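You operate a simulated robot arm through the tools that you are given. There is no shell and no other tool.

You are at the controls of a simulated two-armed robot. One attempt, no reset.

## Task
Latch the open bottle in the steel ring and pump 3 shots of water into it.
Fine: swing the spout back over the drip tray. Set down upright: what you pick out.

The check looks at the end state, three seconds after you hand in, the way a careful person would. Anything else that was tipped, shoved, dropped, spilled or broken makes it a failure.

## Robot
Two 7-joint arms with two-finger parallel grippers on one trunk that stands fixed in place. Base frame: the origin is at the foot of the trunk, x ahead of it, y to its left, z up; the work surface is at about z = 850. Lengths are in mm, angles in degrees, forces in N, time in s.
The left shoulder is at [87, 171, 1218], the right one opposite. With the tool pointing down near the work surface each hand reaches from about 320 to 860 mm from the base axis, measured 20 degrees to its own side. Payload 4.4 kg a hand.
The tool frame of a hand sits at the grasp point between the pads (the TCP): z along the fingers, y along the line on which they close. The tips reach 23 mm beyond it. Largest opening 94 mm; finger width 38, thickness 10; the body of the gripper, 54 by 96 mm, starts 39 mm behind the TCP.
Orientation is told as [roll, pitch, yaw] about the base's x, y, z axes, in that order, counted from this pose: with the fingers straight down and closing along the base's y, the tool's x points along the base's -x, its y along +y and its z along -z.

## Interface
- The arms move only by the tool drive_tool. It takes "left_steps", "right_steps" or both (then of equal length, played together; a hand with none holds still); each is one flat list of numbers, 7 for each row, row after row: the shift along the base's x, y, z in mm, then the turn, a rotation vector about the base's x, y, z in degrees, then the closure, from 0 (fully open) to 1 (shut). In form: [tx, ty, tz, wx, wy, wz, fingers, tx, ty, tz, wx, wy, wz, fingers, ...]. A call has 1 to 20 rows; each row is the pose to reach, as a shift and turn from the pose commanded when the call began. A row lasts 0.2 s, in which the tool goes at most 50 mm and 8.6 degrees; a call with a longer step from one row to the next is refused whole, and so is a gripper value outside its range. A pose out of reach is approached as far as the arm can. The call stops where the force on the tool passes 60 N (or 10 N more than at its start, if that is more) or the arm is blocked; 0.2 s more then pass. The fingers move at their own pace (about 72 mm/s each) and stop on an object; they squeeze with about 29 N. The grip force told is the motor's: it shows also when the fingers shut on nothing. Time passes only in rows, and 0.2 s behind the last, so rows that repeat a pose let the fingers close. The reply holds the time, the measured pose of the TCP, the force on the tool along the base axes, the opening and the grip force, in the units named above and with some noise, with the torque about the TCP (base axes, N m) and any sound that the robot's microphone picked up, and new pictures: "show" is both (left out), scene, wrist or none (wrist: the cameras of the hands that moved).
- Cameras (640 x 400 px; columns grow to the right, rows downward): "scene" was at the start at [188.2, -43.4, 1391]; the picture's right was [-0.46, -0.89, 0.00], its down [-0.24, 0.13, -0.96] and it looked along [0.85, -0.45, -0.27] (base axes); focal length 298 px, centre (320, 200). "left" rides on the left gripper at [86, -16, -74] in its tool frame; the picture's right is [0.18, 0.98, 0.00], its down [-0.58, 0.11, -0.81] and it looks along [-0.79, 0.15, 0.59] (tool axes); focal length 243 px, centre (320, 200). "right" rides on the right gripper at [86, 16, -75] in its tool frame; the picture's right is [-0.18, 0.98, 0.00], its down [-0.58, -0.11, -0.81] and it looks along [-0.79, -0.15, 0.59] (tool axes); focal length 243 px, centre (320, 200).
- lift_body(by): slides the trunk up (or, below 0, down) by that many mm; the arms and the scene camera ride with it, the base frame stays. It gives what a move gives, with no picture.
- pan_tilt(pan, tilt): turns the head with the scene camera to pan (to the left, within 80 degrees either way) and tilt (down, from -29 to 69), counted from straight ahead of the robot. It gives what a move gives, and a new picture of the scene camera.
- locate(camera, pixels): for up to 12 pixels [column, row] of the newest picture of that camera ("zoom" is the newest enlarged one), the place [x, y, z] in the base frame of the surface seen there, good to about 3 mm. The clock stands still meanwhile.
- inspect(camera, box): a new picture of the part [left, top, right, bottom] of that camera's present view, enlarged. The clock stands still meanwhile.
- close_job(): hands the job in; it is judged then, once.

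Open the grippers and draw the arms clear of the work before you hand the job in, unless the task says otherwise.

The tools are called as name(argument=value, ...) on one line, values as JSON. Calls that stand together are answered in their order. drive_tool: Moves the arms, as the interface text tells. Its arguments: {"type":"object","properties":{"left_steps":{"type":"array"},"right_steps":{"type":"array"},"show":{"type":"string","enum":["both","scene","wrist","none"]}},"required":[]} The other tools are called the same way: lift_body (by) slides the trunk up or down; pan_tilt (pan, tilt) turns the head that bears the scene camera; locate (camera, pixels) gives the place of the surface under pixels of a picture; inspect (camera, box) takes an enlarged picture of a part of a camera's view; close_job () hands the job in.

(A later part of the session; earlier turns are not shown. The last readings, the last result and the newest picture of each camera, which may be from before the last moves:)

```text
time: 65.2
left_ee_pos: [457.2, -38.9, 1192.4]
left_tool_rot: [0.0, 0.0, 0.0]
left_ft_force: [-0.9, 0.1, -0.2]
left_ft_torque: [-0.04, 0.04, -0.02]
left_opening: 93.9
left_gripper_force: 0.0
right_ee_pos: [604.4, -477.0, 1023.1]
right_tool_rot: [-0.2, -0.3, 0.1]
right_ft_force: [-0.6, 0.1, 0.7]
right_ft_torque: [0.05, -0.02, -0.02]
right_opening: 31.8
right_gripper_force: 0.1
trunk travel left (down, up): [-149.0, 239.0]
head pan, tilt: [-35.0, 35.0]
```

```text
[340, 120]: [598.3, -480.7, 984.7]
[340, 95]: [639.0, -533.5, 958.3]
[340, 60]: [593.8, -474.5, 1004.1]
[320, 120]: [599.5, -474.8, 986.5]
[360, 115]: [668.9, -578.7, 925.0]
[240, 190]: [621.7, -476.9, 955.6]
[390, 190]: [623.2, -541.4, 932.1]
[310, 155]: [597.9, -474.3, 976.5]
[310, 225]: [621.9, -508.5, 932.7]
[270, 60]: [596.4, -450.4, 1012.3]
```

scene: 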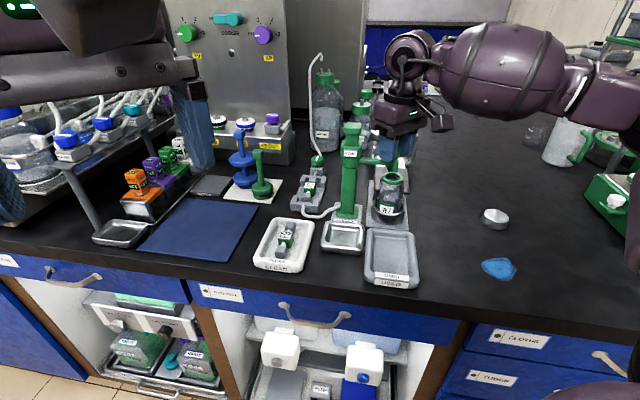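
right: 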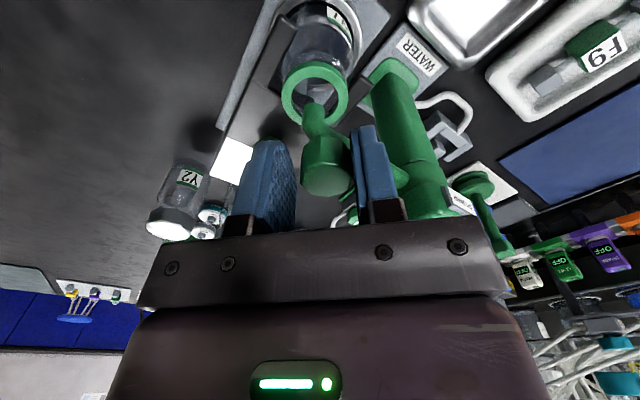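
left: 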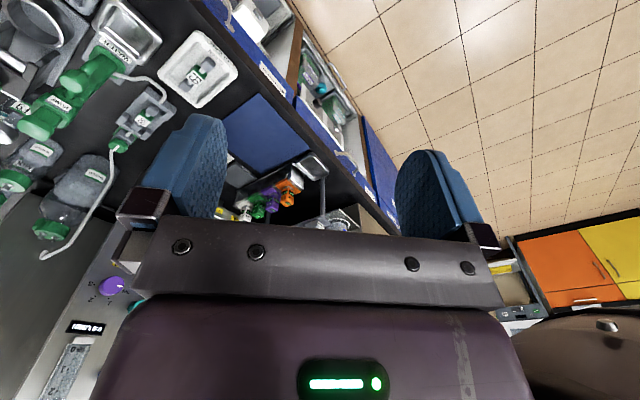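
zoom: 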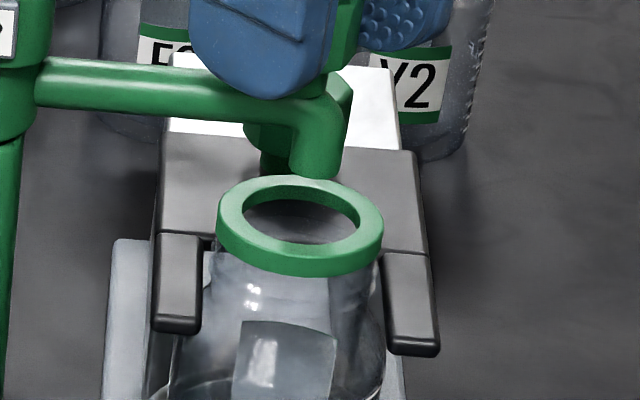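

Nozzle centre ≈(600,-480) at z≈971 over the collar centre ≈(602,-479.5): well inside the mouth. I raise the hand straight up off the spout.

drive_tool(right_steps=[0, 0, 0, 0, 0, 0, 0.62, 0, 0, 6, 0, 0, 0, 0.6, 0, 0, 18, 0, 0, 0, 0.6, 0, 0, 40, 0, 0, 0, 0.6, 0, 0, 70, 0, 0, 0, 0.6, 0, 0, 105, 0, 0, 0, 0.8, 0, 0, 115, 0, 0, 0, 1, 0, 0, 115, 0, 0, 0, 1], show="both")

inspect(camera="scene", box=[330, 110, 430, 230])

inspect(camera="right", box=[200, 0, 440, 200])

```text
time: 67.0
left_ee_pos: [456.3, -38.5, 1192.7]
left_tool_rot: [0.0, 0.0, 0.0]
left_ft_force: [-0.3, 0.6, -0.2]
left_ft_torque: [-0.02, -0.01, 0.0]
left_opening: 93.8
left_gripper_force: 0.0
right_ee_pos: [605.5, -477.7, 1139.9]
right_tool_rot: [-0.2, -0.2, 0.0]
right_ft_force: [0.4, 0.1, -0.1]
right_ft_torque: [0.0, 0.01, 0.0]
right_opening: 0.0
right_gripper_force: 29.0
trunk travel left (down, up): [-149.0, 239.0]
head pan, tilt: [-35.0, 35.0]
```

scene: 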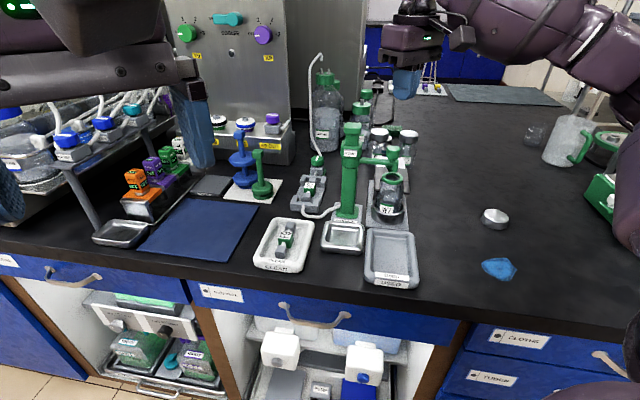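
right: 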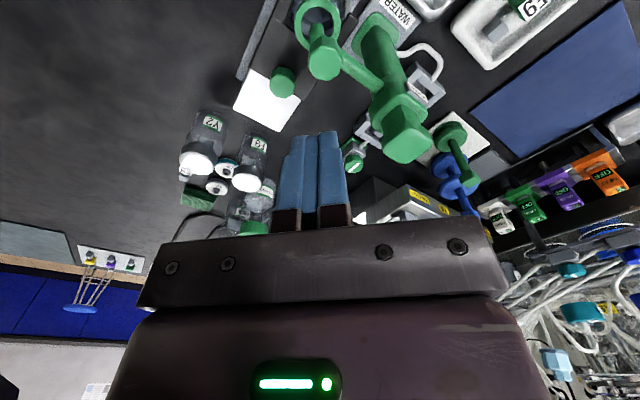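

```text
3.33 times, centred on (380, 170) of scene
```

zoom: 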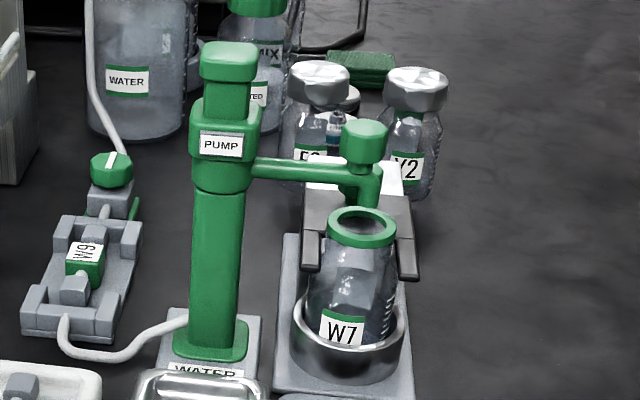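

```text
2.00 times, centred on (320, 100) of right
```

zoom: 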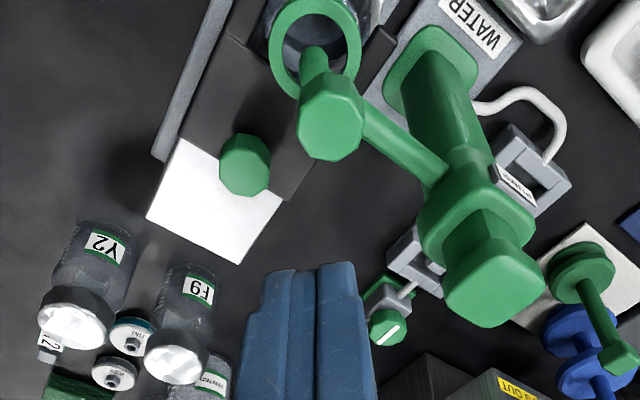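

The spout stays over W7's mouth. I measure the pump head's top from this view.

locate(camera="zoom", pixels=[[495, 290], [455, 290], [540, 285], [490, 255], [490, 318], [325, 115], [315, 60], [315, 50], [300, 40]])

```text
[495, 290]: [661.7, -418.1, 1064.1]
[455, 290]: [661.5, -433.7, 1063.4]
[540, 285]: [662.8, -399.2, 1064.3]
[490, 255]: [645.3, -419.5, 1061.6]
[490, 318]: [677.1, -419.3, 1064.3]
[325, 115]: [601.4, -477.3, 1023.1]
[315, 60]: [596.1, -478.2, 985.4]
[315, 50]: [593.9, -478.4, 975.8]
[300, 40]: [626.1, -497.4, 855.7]
```

Pump head centre (662,-417), top z≈1064. I move the closed fingers above it and lower to ~5 mm over the top.

drive_tool(right_steps=[15, 16, 0, 0, 0, 0, 1, 35, 38, 0, 0, 0, 0, 1, 56.5, 60.7, 0, 0, 0, 0, 1, 56.5, 60.7, -20, 0, 0, 0, 1, 56.5, 60.7, -40, 0, 0, 0, 1, 56.5, 60.7, -47, 0, 0, 0, 1, 56.5, 60.7, -47, 0, 0, 0, 1], show="both")

```text
time: 68.6
left_ee_pos: [457.3, -38.2, 1192.9]
left_tool_rot: [-0.1, 0.0, 0.0]
left_ft_force: [0.6, 0.7, -0.5]
left_ft_torque: [-0.01, 0.03, 0.04]
left_opening: 93.9
left_gripper_force: 0.2
right_ee_pos: [660.9, -417.5, 1091.8]
right_tool_rot: [-0.2, -0.3, 0.0]
right_ft_force: [0.1, 1.2, -0.1]
right_ft_torque: [0.02, 0.01, 0.0]
right_opening: 0.0
right_gripper_force: 29.1
trunk travel left (down, up): [-149.0, 239.0]
head pan, tilt: [-35.0, 35.0]
```

scene: 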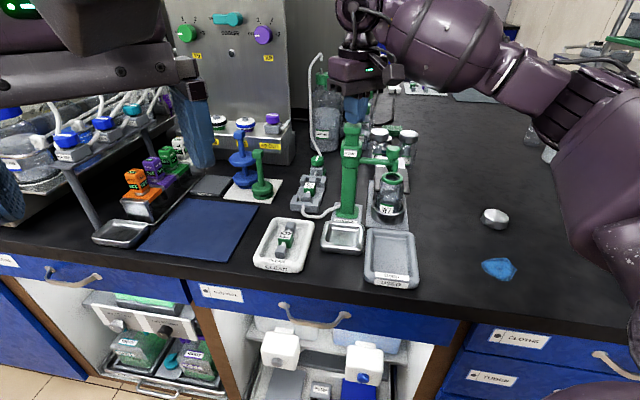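
right: 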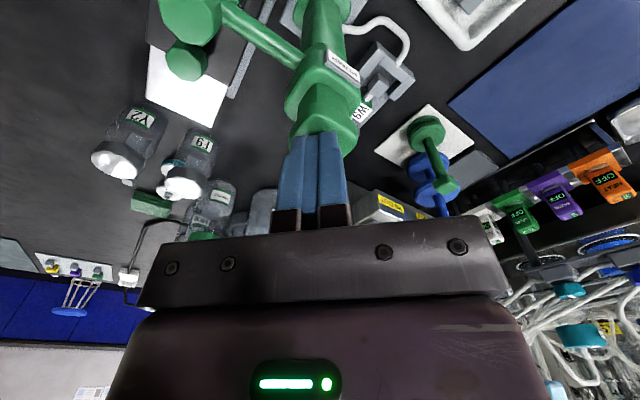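

The closed fingertips are centred ~5 mm above the head. I press straight down in 3 mm steps (first stroke) until the stroke's end shows in the force.

drive_tool(right_steps=[0, 0, -3, 0, 0, 0, 1, 0, 0, -6, 0, 0, 0, 1, 0, 0, -9, 0, 0, 0, 1, 0, 0, -12, 0, 0, 0, 1, 0, 0, -15, 0, 0, 0, 1, 0, 0, -18, 0, 0, 0, 1], show="both")

inspect(camera="scene", box=[330, 110, 430, 230])

```text
time: 70.0
left_ee_pos: [457.5, -37.8, 1192.9]
left_tool_rot: [0.0, 0.0, 0.0]
left_ft_force: [-1.2, 0.4, -0.8]
left_ft_torque: [-0.02, 0.02, 0.01]
left_opening: 93.9
left_gripper_force: 0.0
right_ee_pos: [660.9, -418.5, 1073.4]
right_tool_rot: [-0.3, -0.4, 0.0]
right_ft_force: [1.3, 1.1, 3.6]
right_ft_torque: [0.03, 0.02, 0.02]
right_opening: 0.0
right_gripper_force: 29.1
trunk travel left (down, up): [-149.0, 239.0]
head pan, tilt: [-35.0, 35.0]
```

scene: 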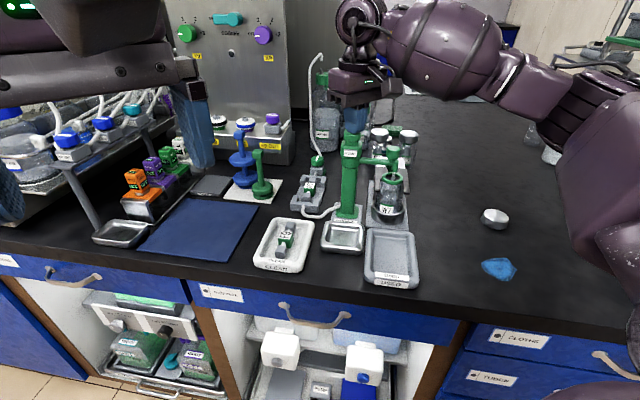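
right: 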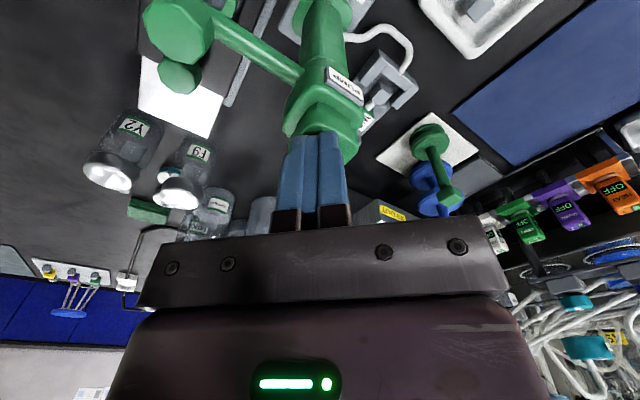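

```text
3.33 times, centred on (380, 170) of scene
```

zoom: 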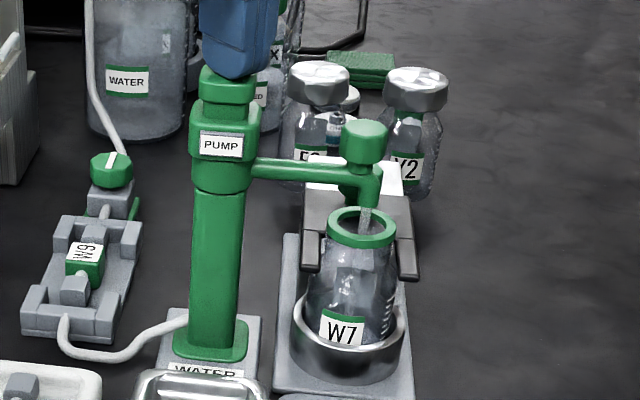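

Water is already streaming from the nozzle into W7 (stream at (365,215) in the zoom) at only ~4 N. I continue the same stroke to its end.

drive_tool(right_steps=[0, 0, -2, 0, 0, 0, 1, 0, 0, -4, 0, 0, 0, 1, 0, 0, -6, 0, 0, 0, 1, 0, 0, -8, 0, 0, 0, 1], show="both")

inspect(camera="scene", box=[330, 110, 430, 230])

```text
time: 71.0
left_ee_pos: [455.3, -37.9, 1193.9]
left_tool_rot: [-0.1, 0.0, 0.1]
left_ft_force: [0.1, 0.6, 0.2]
left_ft_torque: [-0.02, 0.04, 0.0]
left_opening: 93.9
left_gripper_force: 0.0
right_ee_pos: [661.3, -417.1, 1066.3]
right_tool_rot: [-0.2, -0.3, -0.1]
right_ft_force: [-2.9, -2.2, 5.5]
right_ft_torque: [-0.04, 0.14, 0.08]
right_opening: 0.0
right_gripper_force: 29.3
trunk travel left (down, up): [-149.0, 239.0]
head pan, tilt: [-35.0, 35.0]
```

scene: 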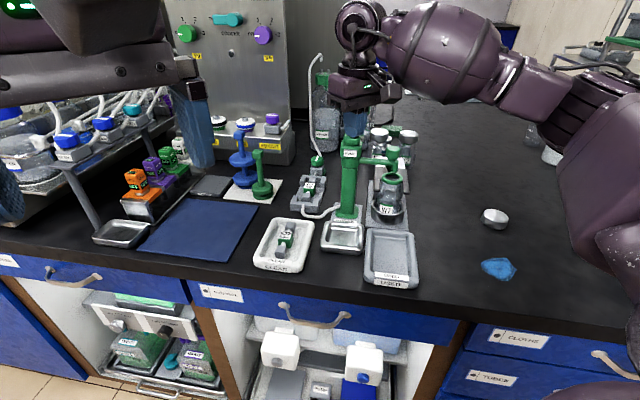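
right: 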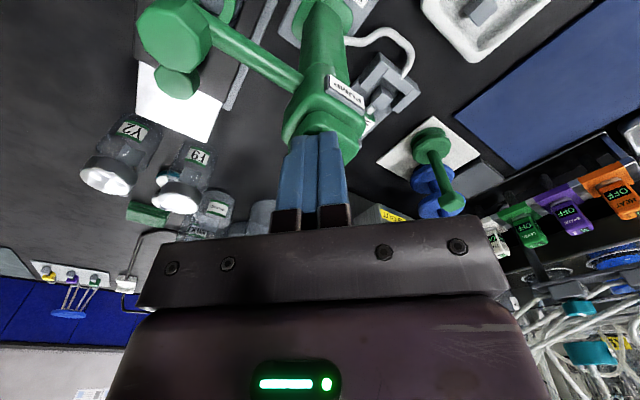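

```text
3.33 times, centred on (380, 170) of scene
```

zoom: 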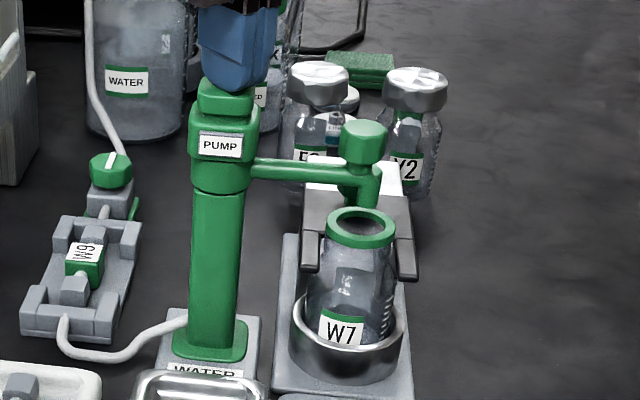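

The head is ~21 mm down with 5.5 N and the stream has ended. I push a few mm more to verify the bottom of the stroke.

drive_tool(right_steps=[0, 0, -1.5, 0, 0, 0, 1, 0, 0, -3, 0, 0, 0, 1, 0, 0, -3, 0, 0, 0, 1], show="none")

inspect(camera="scene", box=[330, 110, 430, 230])

```text
time: 71.8
left_ee_pos: [456.5, -37.4, 1192.8]
left_tool_rot: [-0.1, -0.1, -0.1]
left_ft_force: [-0.5, -0.5, -0.4]
left_ft_torque: [-0.02, -0.01, -0.01]
left_opening: 94.2
left_gripper_force: 0.0
right_ee_pos: [660.0, -418.3, 1064.5]
right_tool_rot: [-0.3, -0.6, -0.1]
right_ft_force: [11.5, -7.5, 24.6]
right_ft_torque: [-0.15, 0.1, 0.12]
right_opening: 0.0
right_gripper_force: 28.8
trunk travel left (down, up): [-149.0, 239.0]
head pan, tilt: [-35.0, 35.0]
```

```text
3.33 times, centred on (380, 170) of scene
```

zoom: 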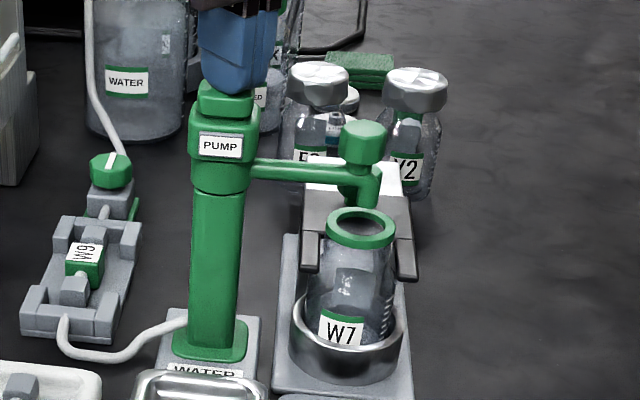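

The stroke bottoms at TCP z≈1065 (24.6 N). I raise by 32 mm to let the head return and check it.

drive_tool(right_steps=[0, 0, 3, 0, 0, 0, 1, 0, 0, 9, 0, 0, 0, 1, 0, 0, 17, 0, 0, 0, 1, 0, 0, 25, 0, 0, 0, 1, 0, 0, 34, 0, 0, 0, 1, 0, 0, 34, 0, 0, 0, 1, 0, 0, 34, 0, 0, 0, 1], show="both")

inspect(camera="scene", box=[330, 110, 430, 230])

```text
time: 73.4
left_ee_pos: [458.0, -37.7, 1192.0]
left_tool_rot: [-0.1, 0.0, -0.1]
left_ft_force: [-0.6, -0.2, -0.3]
left_ft_torque: [0.01, 0.0, -0.01]
left_opening: 93.6
left_gripper_force: 0.2
right_ee_pos: [660.5, -416.9, 1096.1]
right_tool_rot: [-0.2, -0.3, -0.1]
right_ft_force: [-0.1, -0.1, 0.3]
right_ft_torque: [-0.01, 0.0, 0.02]
right_opening: 0.2
right_gripper_force: 29.5
trunk travel left (down, up): [-149.0, 239.0]
head pan, tilt: [-35.0, 35.0]
```

scene: 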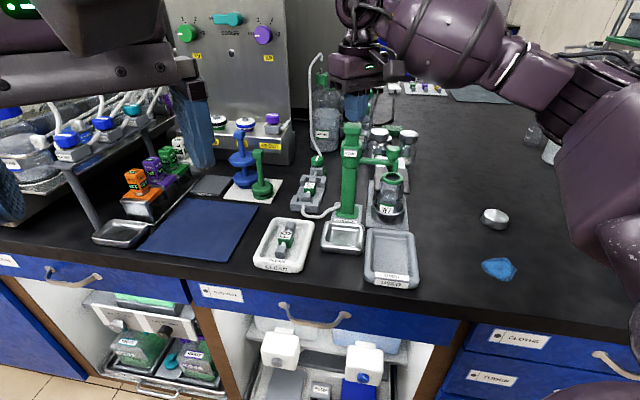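
right: 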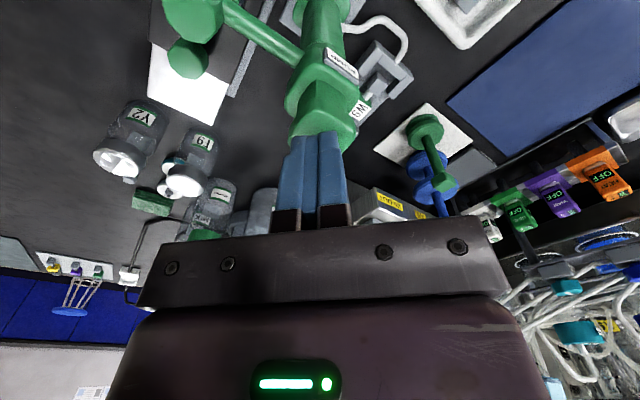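

```text
3.33 times, centred on (380, 170) of scene
```

zoom: 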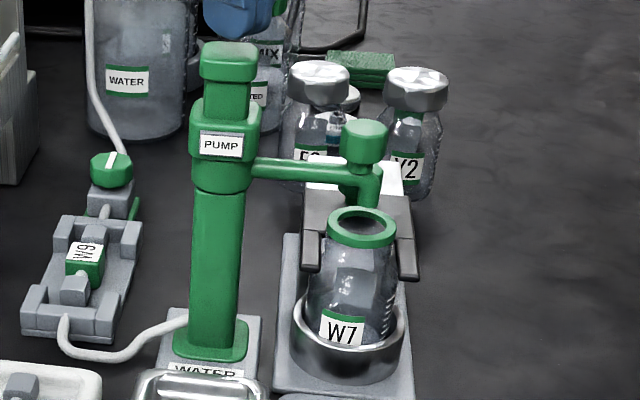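

The head has sprung back fully after shot 1. I do shot 2 as one smooth stroke (down 33 mm, brief hold, back up).

drive_tool(right_steps=[0, 0, -5, 0, 0, 0, 1, 0, 0, -10, 0, 0, 0, 1, 0, 0, -15, 0, 0, 0, 1, 0, 0, -20, 0, 0, 0, 1, 0, 0, -25, 0, 0, 0, 1, 0, 0, -30, 0, 0, 0, 1, 0, 0, -33, 0, 0, 0, 1, 0, 0, -33, 0, 0, 0, 1, 0, 0, -33, 0, 0, 0, 1], show="scene")

inspect(camera="scene", box=[330, 110, 430, 230])

```text
time: 75.4
left_ee_pos: [457.3, -37.0, 1193.6]
left_tool_rot: [0.0, 0.0, 0.0]
left_ft_force: [-0.8, -0.3, -0.3]
left_ft_torque: [0.01, -0.03, 0.0]
left_opening: 94.1
left_gripper_force: 0.0
right_ee_pos: [660.0, -417.4, 1065.6]
right_tool_rot: [-0.2, -0.4, 0.0]
right_ft_force: [2.7, 1.5, 7.0]
right_ft_torque: [0.04, 0.04, 0.0]
right_opening: 0.0
right_gripper_force: 29.0
trunk travel left (down, up): [-149.0, 239.0]
head pan, tilt: [-35.0, 35.0]
```

scene: 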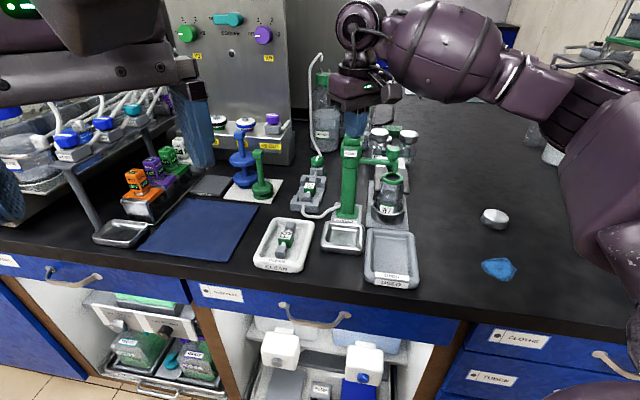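

```text
3.33 times, centred on (380, 170) of scene
```

zoom: 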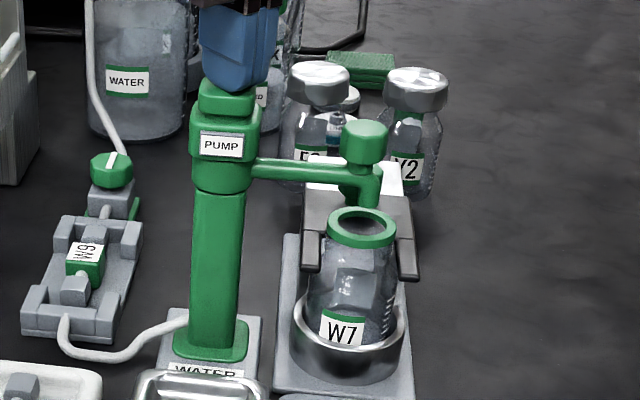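

The head is down (7 N). I push 1 mm more within this stroke to be sure of the bottom, then raise fully; and I look for the water level in W7.

drive_tool(right_steps=[0, 0, -1, 0, 0, 0, 1, 0, 0, -1, 0, 0, 0, 1, 0, 0, 7, 0, 0, 0, 1, 0, 0, 15, 0, 0, 0, 1, 0, 0, 24, 0, 0, 0, 1, 0, 0, 33, 0, 0, 0, 1, 0, 0, 33, 0, 0, 0, 1, 0, 0, 33, 0, 0, 0, 1], show="scene")

inspect(camera="scene", box=[365, 160, 420, 230])

inspect(camera="scene", box=[330, 110, 430, 230])

```text
time: 77.2
left_ee_pos: [457.8, -37.7, 1192.8]
left_tool_rot: [0.0, 0.0, 0.0]
left_ft_force: [-1.2, 0.5, -0.1]
left_ft_torque: [-0.02, -0.05, 0.01]
left_opening: 93.8
left_gripper_force: 0.0
right_ee_pos: [660.0, -418.7, 1098.6]
right_tool_rot: [-0.2, -0.3, 0.0]
right_ft_force: [0.5, 0.2, -0.1]
right_ft_torque: [0.01, 0.0, -0.03]
right_opening: 0.0
right_gripper_force: 28.8
trunk travel left (down, up): [-149.0, 239.0]
head pan, tilt: [-35.0, 35.0]
```

scene: 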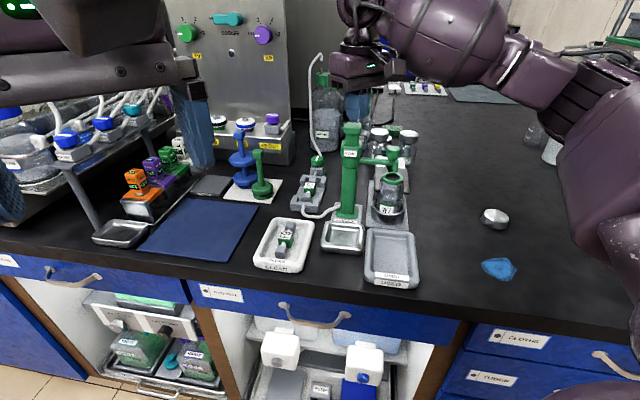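

```text
5.71 times, centred on (392, 195) of scene
```

zoom: 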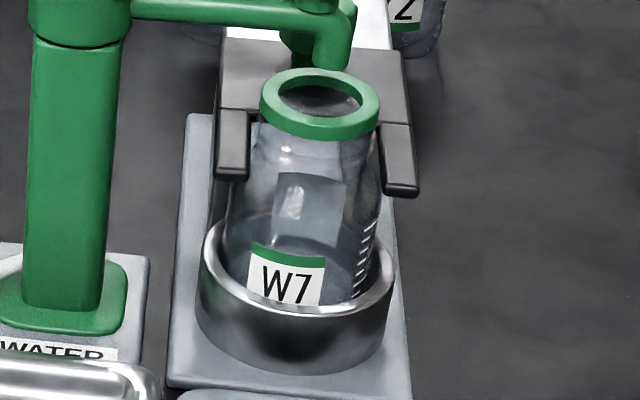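

```text
3.33 times, centred on (380, 170) of scene
```

zoom: 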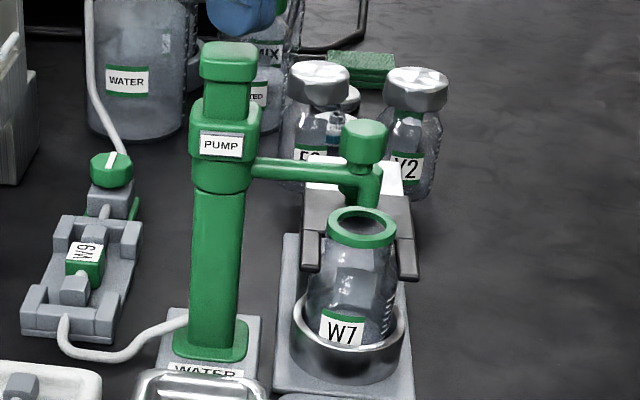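

Shot 2 is done and the head is back up. I do shot 3 as one stroke: down 34 mm, hold, and back up.

drive_tool(right_steps=[0, 0, -5, 0, 0, 0, 1, 0, 0, -10, 0, 0, 0, 1, 0, 0, -15, 0, 0, 0, 1, 0, 0, -20, 0, 0, 0, 1, 0, 0, -25, 0, 0, 0, 1, 0, 0, -30, 0, 0, 0, 1, 0, 0, -33, 0, 0, 0, 1, 0, 0, -34, 0, 0, 0, 1, 0, 0, -34, 0, 0, 0, 1], show="scene")

inspect(camera="scene", box=[330, 110, 430, 230])

```text
time: 79.2
left_ee_pos: [455.8, -37.7, 1193.5]
left_tool_rot: [-0.1, -0.2, 0.0]
left_ft_force: [-0.1, 0.2, 0.2]
left_ft_torque: [0.01, 0.03, -0.01]
left_opening: 94.1
left_gripper_force: 0.0
right_ee_pos: [659.6, -417.8, 1065.5]
right_tool_rot: [-0.2, -0.6, -0.2]
right_ft_force: [2.7, -4.4, 19.6]
right_ft_torque: [-0.08, 0.16, 0.11]
right_opening: 0.0
right_gripper_force: 28.6
trunk travel left (down, up): [-149.0, 239.0]
head pan, tilt: [-35.0, 35.0]
```

scene: 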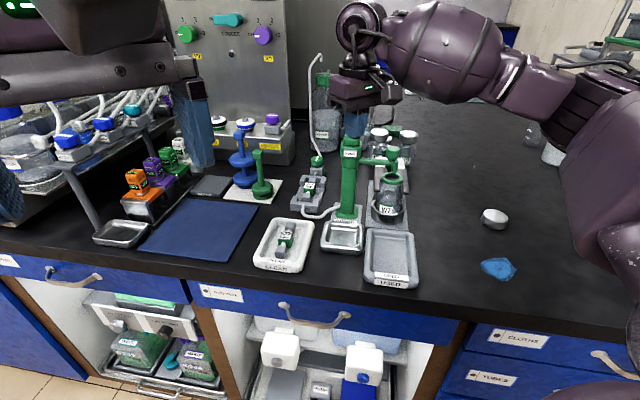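

```text
3.33 times, centred on (380, 170) of scene
```

zoom: 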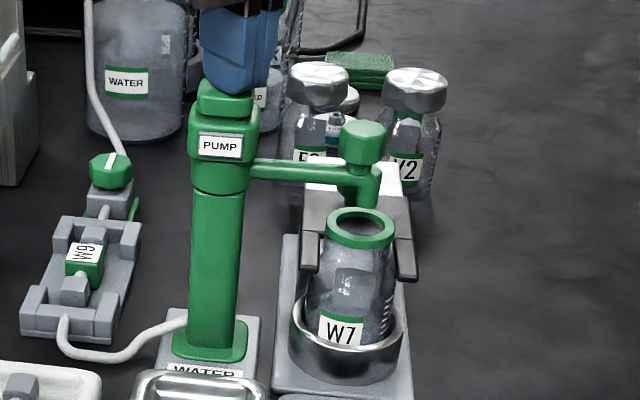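

Stroke 3 bottomed at 19.6 N. I raise the hand fully, well above the head, to verify water level in W7.

drive_tool(right_steps=[0, 0, 6, 0, 0, 0, 1, 0, 0, 14, 0, 0, 0, 1, 0, 0, 23, 0, 0, 0, 1, 0, 0, 34, 0, 0, 0, 1, 0, 0, 55, 0, 0, 0, 1, 0, 0, 75, 0, 0, 0, 1, 0, 0, 75, 0, 0, 0, 1], show="both")

inspect(camera="scene", box=[370, 160, 415, 225])

inspect(camera="right", box=[120, 0, 360, 180])

```text
time: 80.8
left_ee_pos: [457.7, -38.4, 1194.1]
left_tool_rot: [0.0, 0.1, -0.1]
left_ft_force: [-0.3, 0.9, -0.2]
left_ft_torque: [0.02, 0.0, 0.03]
left_opening: 94.1
left_gripper_force: 0.1
right_ee_pos: [661.7, -417.4, 1135.0]
right_tool_rot: [-0.1, -0.2, 0.0]
right_ft_force: [-0.5, 0.6, 0.5]
right_ft_torque: [0.04, 0.0, 0.0]
right_opening: 0.1
right_gripper_force: 28.5
trunk travel left (down, up): [-149.0, 239.0]
head pan, tilt: [-35.0, 35.0]
```

scene: 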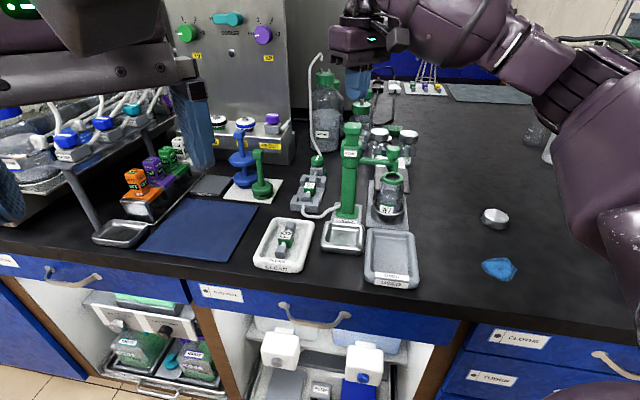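
right: 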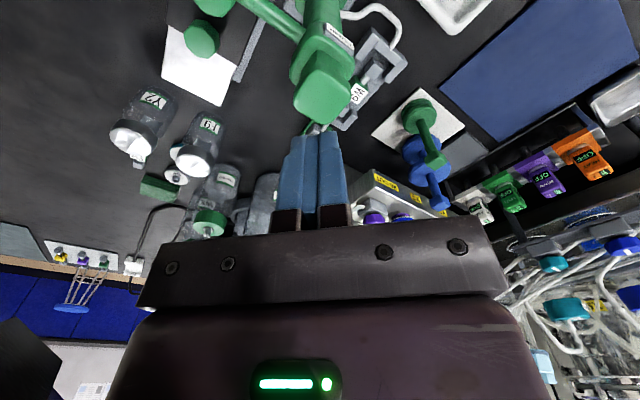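

```text
6.15 times, centred on (392, 192) of scene
```

zoom: 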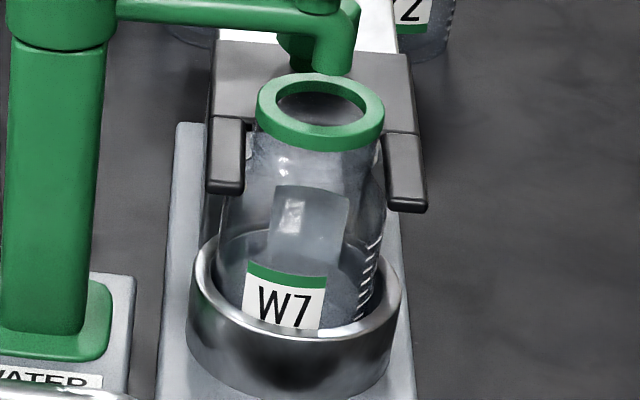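

```text
2.22 times, centred on (240, 90) of right
```

zoom: 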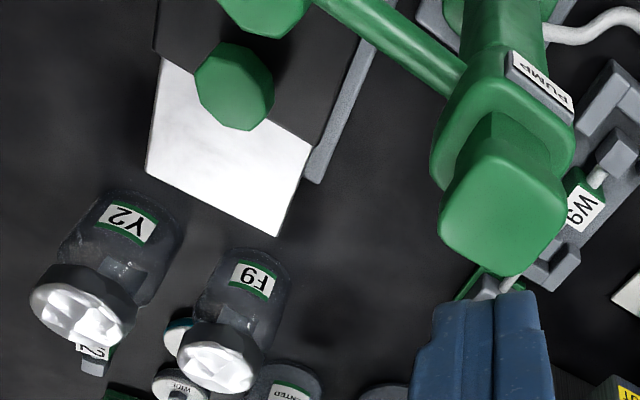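

All three strokes are made with the head springing back each time. To verify the water in W7, I move the hand to the front and open it so that the wrist camera can look at the bottle from lower down.

drive_tool(right_steps=[-30, -8, 0, 0, 0, 0, 0.8, -70, -20, 0, 0, 0, 0, 0.5, -110, -32, 0, 0, 0, 0, 0.2, -150, -44, 0, 0, 0, 0, 0, -181, -55, -10, 0, 0, 0, 0, -181, -60, -50, 0, 0, 0, 0, -181, -60, -95, 0, 0, 0, 0, -181, -60, -130, 0, 0, 0, 0, -181, -60, -145, 0, 0, 0, 0, -181, -60, -145, 0, 0, 0, 0], show="both")

inspect(camera="right", box=[270, 100, 400, 220])

```text
time: 83.0
left_ee_pos: [457.6, -38.4, 1193.1]
left_tool_rot: [0.0, 0.0, 0.0]
left_ft_force: [-0.3, -1.2, 0.5]
left_ft_torque: [0.01, 0.01, -0.01]
left_opening: 94.0
left_gripper_force: 0.2
right_ee_pos: [477.2, -477.9, 990.8]
right_tool_rot: [-0.2, -0.3, 0.0]
right_ft_force: [0.2, 0.2, 0.3]
right_ft_torque: [-0.01, 0.01, 0.0]
right_opening: 94.0
right_gripper_force: 0.1
trunk travel left (down, up): [-149.0, 239.0]
head pan, tilt: [-35.0, 35.0]
```

scene: 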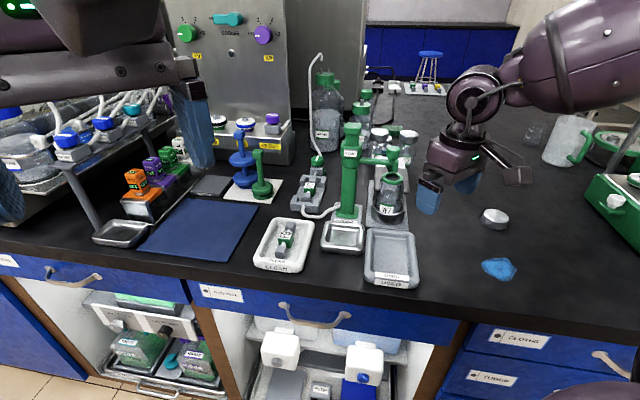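
right: 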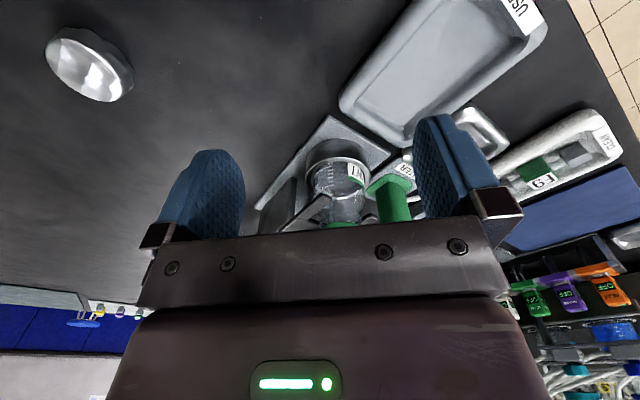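

```text
3.33 times, centred on (335, 160) of right
```

zoom: 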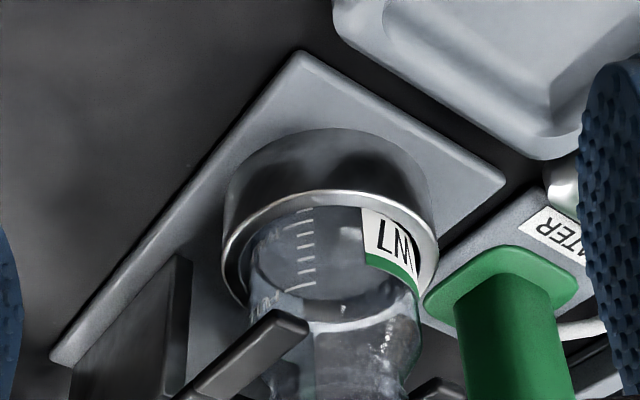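

The bottle (upside-down in this view) shows a surface line near (330,298) in the zoom; I enlarge more.

inspect(camera="right", box=[295, 150, 385, 225])

inspect(camera="scene", box=[375, 170, 410, 220])

```text
5.33 times, centred on (340, 188) of right
```

zoom: 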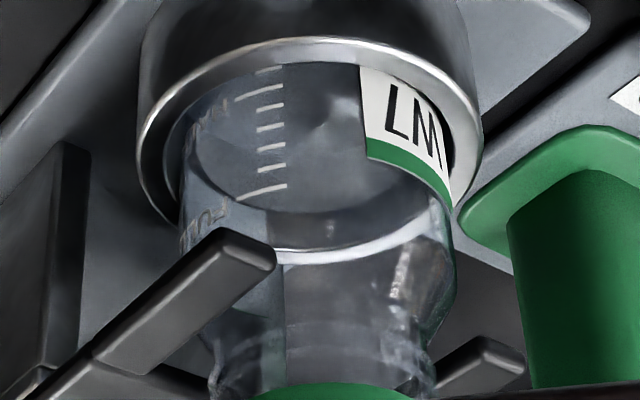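

```text
8.00 times, centred on (392, 195) of scene
```

zoom: 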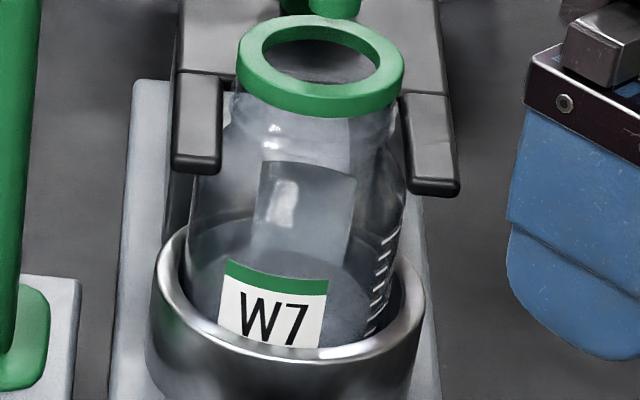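

A liquid surface is now visible at z≈879 in W7, about 20 mm above its floor, consistent with water pumped in. I go up and over the spout knob (601.5,-477.5) again with a half-open hand.

drive_tool(right_steps=[0, 0, 40, 0, 0, 0, 0.2, 0, 0, 85, 0, 0, 0, 0.45, 0, 0, 125, 0, 0, 0, 0.45, 5, 0, 149, 0, 0, 0, 0.45, 40, 0, 149, 0, 0, 0, 0.45, 85, 0, 149, 0, 0, 0, 0.45, 115, 0, 149, 0, 0, 0, 0.45, 124.3, 0.4, 149, 0, 0, 0, 0.45, 124.3, 0.4, 149, 0, 0, 0, 0.45], show="both")

inspect(camera="right", box=[230, 0, 430, 140])

```text
time: 85.0
left_ee_pos: [458.5, -38.7, 1192.9]
left_tool_rot: [0.0, 0.0, 0.0]
left_ft_force: [-0.2, 0.0, -0.2]
left_ft_torque: [0.01, -0.02, 0.0]
left_opening: 94.2
left_gripper_force: 0.1
right_ee_pos: [604.5, -477.1, 1141.9]
right_tool_rot: [-0.2, -0.3, 0.0]
right_ft_force: [-0.2, 0.3, -0.4]
right_ft_torque: [-0.01, 0.02, -0.02]
right_opening: 51.6
right_gripper_force: 0.1
trunk travel left (down, up): [-149.0, 239.0]
head pan, tilt: [-35.0, 35.0]
```

scene: 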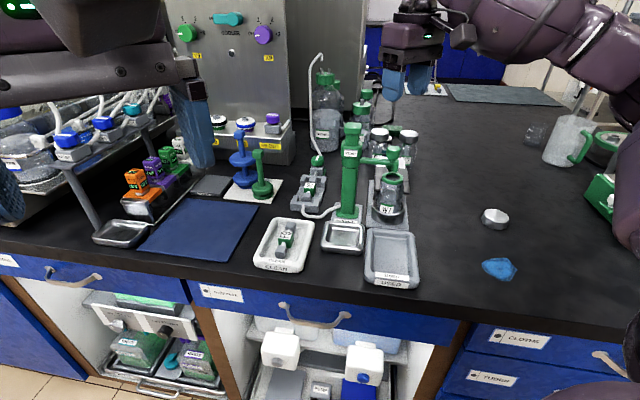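
right: 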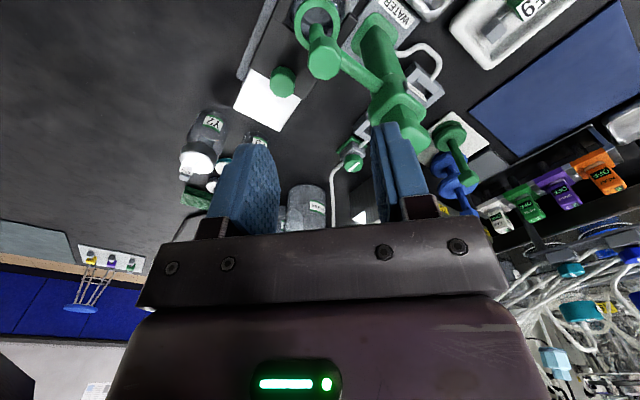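

```text
2.86 times, centred on (330, 70) of right
```

zoom: 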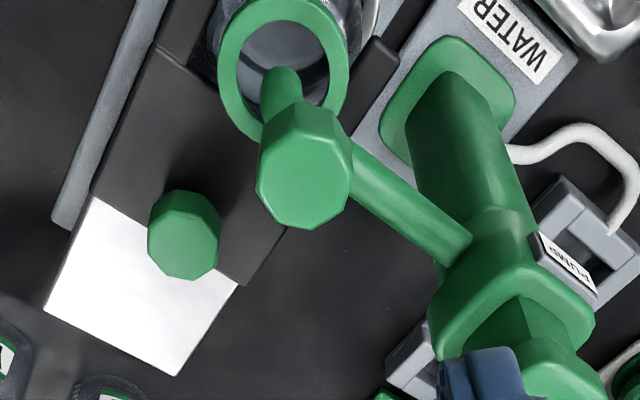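

I check the knob's position relative to the hand before descending.

locate(camera="zoom", pixels=[[307, 182], [262, 182], [350, 175], [307, 140], [307, 222], [285, 80], [285, 110]])

```text
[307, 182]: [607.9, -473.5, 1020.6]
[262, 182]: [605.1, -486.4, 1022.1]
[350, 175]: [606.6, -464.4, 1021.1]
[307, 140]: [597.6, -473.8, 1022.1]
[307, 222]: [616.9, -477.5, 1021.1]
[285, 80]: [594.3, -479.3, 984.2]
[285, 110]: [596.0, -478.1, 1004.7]
```

The knob's centre is ≈(606.5,-475). I shift slightly and descend around it to TCP z≈1024.

drive_tool(right_steps=[1.8, 2.8, 0, 0, 0, 0, 0.45, 1.8, 2.8, -30, 0, 0, 0, 0.45, 1.8, 2.8, -65, 0, 0, 0, 0.45, 1.8, 2.8, -95, 0, 0, 0, 0.45, 1.8, 2.8, -110, 0, 0, 0, 0.45, 1.8, 2.8, -117, 0, 0, 0, 0.45, 1.8, 2.8, -117, 0, 0, 0, 0.45], show="wrist")

inspect(camera="right", box=[220, 60, 420, 220])

```text
time: 86.6
left_ee_pos: [458.9, -38.6, 1193.5]
left_tool_rot: [0.0, 0.0, -0.1]
left_ft_force: [0.0, 0.0, 0.4]
left_ft_torque: [-0.04, -0.01, 0.0]
left_opening: 94.1
left_gripper_force: 0.1
right_ee_pos: [606.0, -474.3, 1023.5]
right_tool_rot: [-0.1, -0.3, 0.0]
right_ft_force: [0.7, 0.5, -0.5]
right_ft_torque: [0.02, 0.0, -0.03]
right_opening: 51.7
right_gripper_force: 0.0
trunk travel left (down, up): [-149.0, 239.0]
head pan, tilt: [-35.0, 35.0]
```

right: 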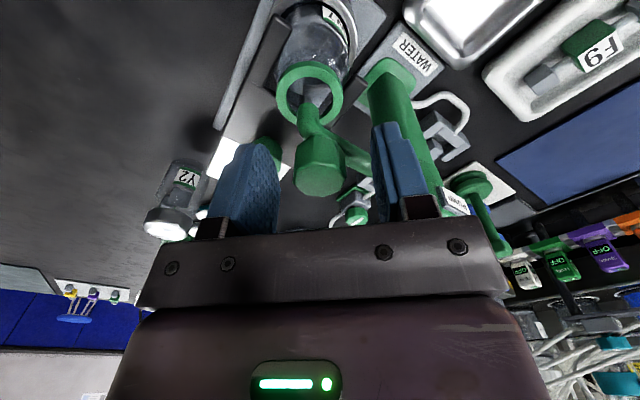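

```text
2.50 times, centred on (320, 140) of right
```

zoom: 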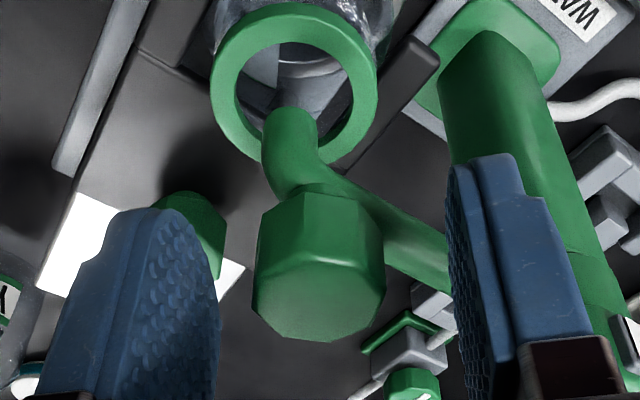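

The knob is centred in the cage. I close to 32 mm and swing the spout back along the arc toward the drip tray, up to 145°.

drive_tool(right_steps=[0, 0, 0, 0, 0, 0, 0.6, 0, 0, 0, 0, 0, 0, 0.66, -4.3, 4.75, 0, 0, 0, 0, 0.66, -8.74, 10.53, 0, 0, 0, 0, 0.66, -12.65, 16.67, 0, 0, 0, 0, 0.66, -16.02, 23.14, 0, 0, 0, 0, 0.66, -18.8, 29.87, 0, 0, 0, 0, 0.66, -20.99, 36.81, 0, 0, 0, 0, 0.66, -22.57, 43.93, 0, 0, 0, 0, 0.66, -23.52, 51.14, 0, 0, 0, 0, 0.66, -23.84, 58.42, 0, 0, 0, 0, 0.66, -23.52, 65.71, 0, 0, 0, 0, 0.66, -22.57, 72.92, 0, 0, 0, 0, 0.66, -20.99, 80.03, 0, 0, 0, 0, 0.66, -18.8, 86.98, 0, 0, 0, 0, 0.66, -16.02, 93.71, 0, 0, 0, 0, 0.66, -12.65, 100.18, 0, 0, 0, 0, 0.66, -8.74, 106.32, 0, 0, 0, 0, 0.66, -8.74, 106.32, 0, 0, 0, 0, 0.66], show="both")

inspect(camera="scene", box=[310, 110, 430, 260])

inspect(camera="right", box=[220, 0, 420, 220])

```text
time: 90.6
left_ee_pos: [457.5, -38.2, 1192.8]
left_tool_rot: [-0.1, 0.0, 0.0]
left_ft_force: [-0.2, -0.1, -0.3]
left_ft_torque: [-0.01, 0.01, -0.01]
left_opening: 94.1
left_gripper_force: 0.0
right_ee_pos: [595.2, -368.3, 1025.8]
right_tool_rot: [-0.1, -0.3, 0.0]
right_ft_force: [-0.4, 0.5, 0.0]
right_ft_torque: [-0.04, 0.0, 0.02]
right_opening: 32.1
right_gripper_force: 0.0
trunk travel left (down, up): [-149.0, 239.0]
head pan, tilt: [-35.0, 35.0]
```

scene: 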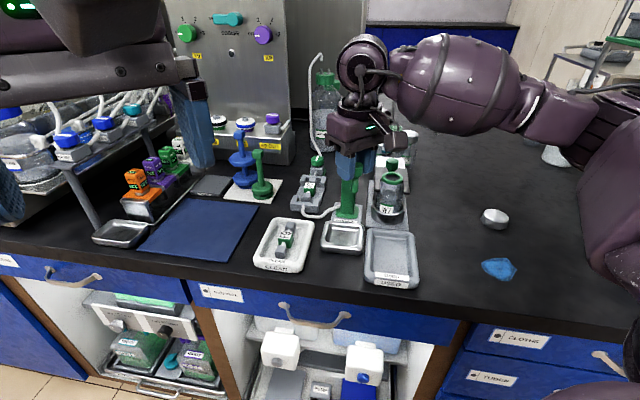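
right: 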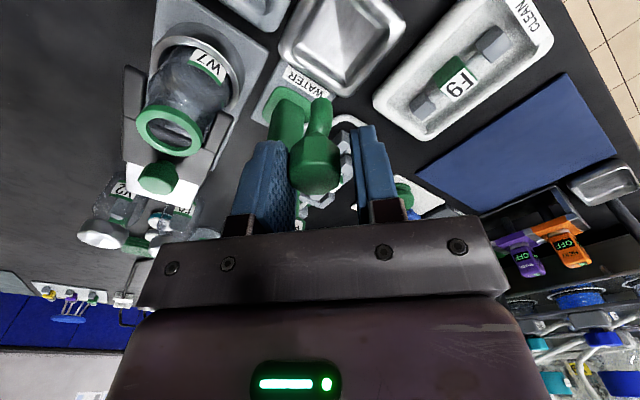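

```text
2.67 times, centred on (370, 185) of scene
```

zoom: 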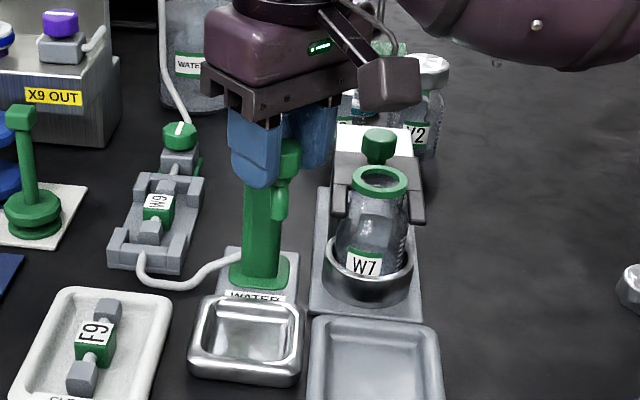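

```text
1.82 times, centred on (320, 110) of right
```

zoom: 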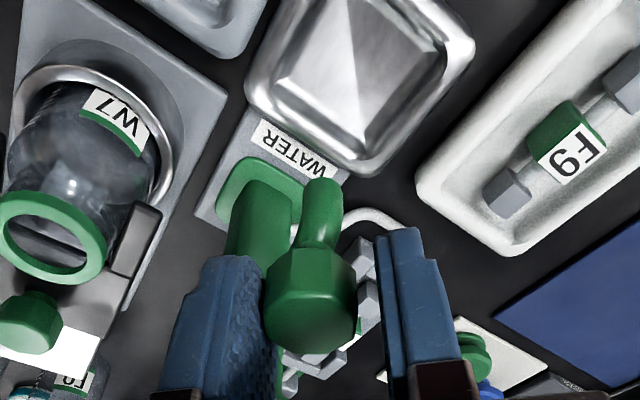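

The spout is at ≈148°, pushed by the right-hand finger. I finish the swing with the slack taken up, to bring the knob back to ≈(605.5,-357.7).

drive_tool(right_steps=[2.5, 3.2, 0, 0, 0, 0, 0.66, 5, 6.4, 0, 0, 0, 0, 0.66, 7.5, 10, 0, 0, 0, 0, 0.66, 9.4, 13, 0, 0, 0, 0, 0.66, 10, 15, 0, 0, 0, 0, 0.66, 10, 15, 0, 0, 0, 0, 0.66], show="both")

inspect(camera="right", box=[220, 0, 420, 220])

locate(camera="right", pixels=[[315, 165], [315, 180], [300, 170], [333, 170], [318, 105], [318, 115]])

```text
time: 92.0
left_ee_pos: [457.3, -39.0, 1193.3]
left_tool_rot: [-0.1, -0.1, 0.0]
left_ft_force: [0.5, 0.1, 0.1]
left_ft_torque: [0.01, 0.01, 0.0]
left_opening: 94.1
left_gripper_force: 0.1
right_ee_pos: [606.7, -354.5, 1025.8]
right_tool_rot: [-0.2, -0.4, -0.1]
right_ft_force: [-2.2, -8.3, 3.1]
right_ft_torque: [-0.08, 0.1, -0.02]
right_opening: 35.4
right_gripper_force: 4.2
trunk travel left (down, up): [-149.0, 239.0]
head pan, tilt: [-35.0, 35.0]
```

scene: 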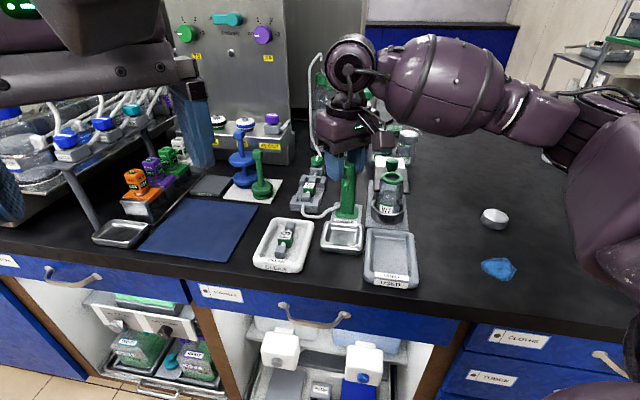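
right: 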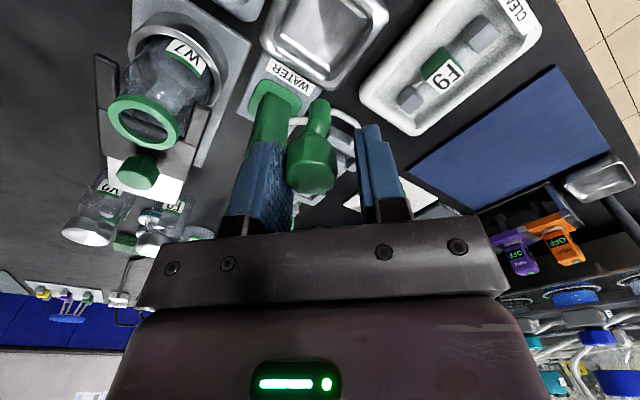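

```text
1.82 times, centred on (320, 110) of right
```

zoom: 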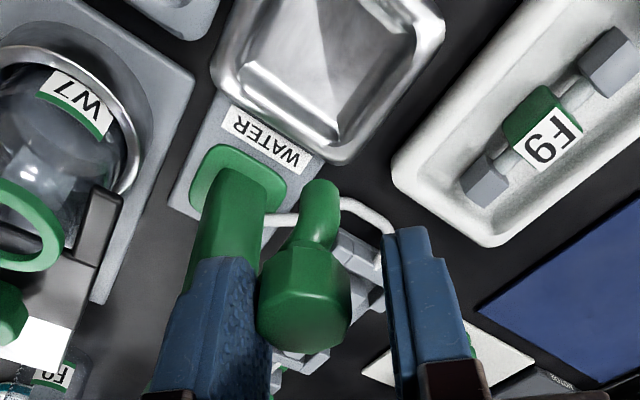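

```text
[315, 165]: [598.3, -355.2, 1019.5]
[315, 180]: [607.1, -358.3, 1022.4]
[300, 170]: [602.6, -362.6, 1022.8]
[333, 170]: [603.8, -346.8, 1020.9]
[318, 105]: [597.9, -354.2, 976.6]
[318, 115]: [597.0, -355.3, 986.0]
```

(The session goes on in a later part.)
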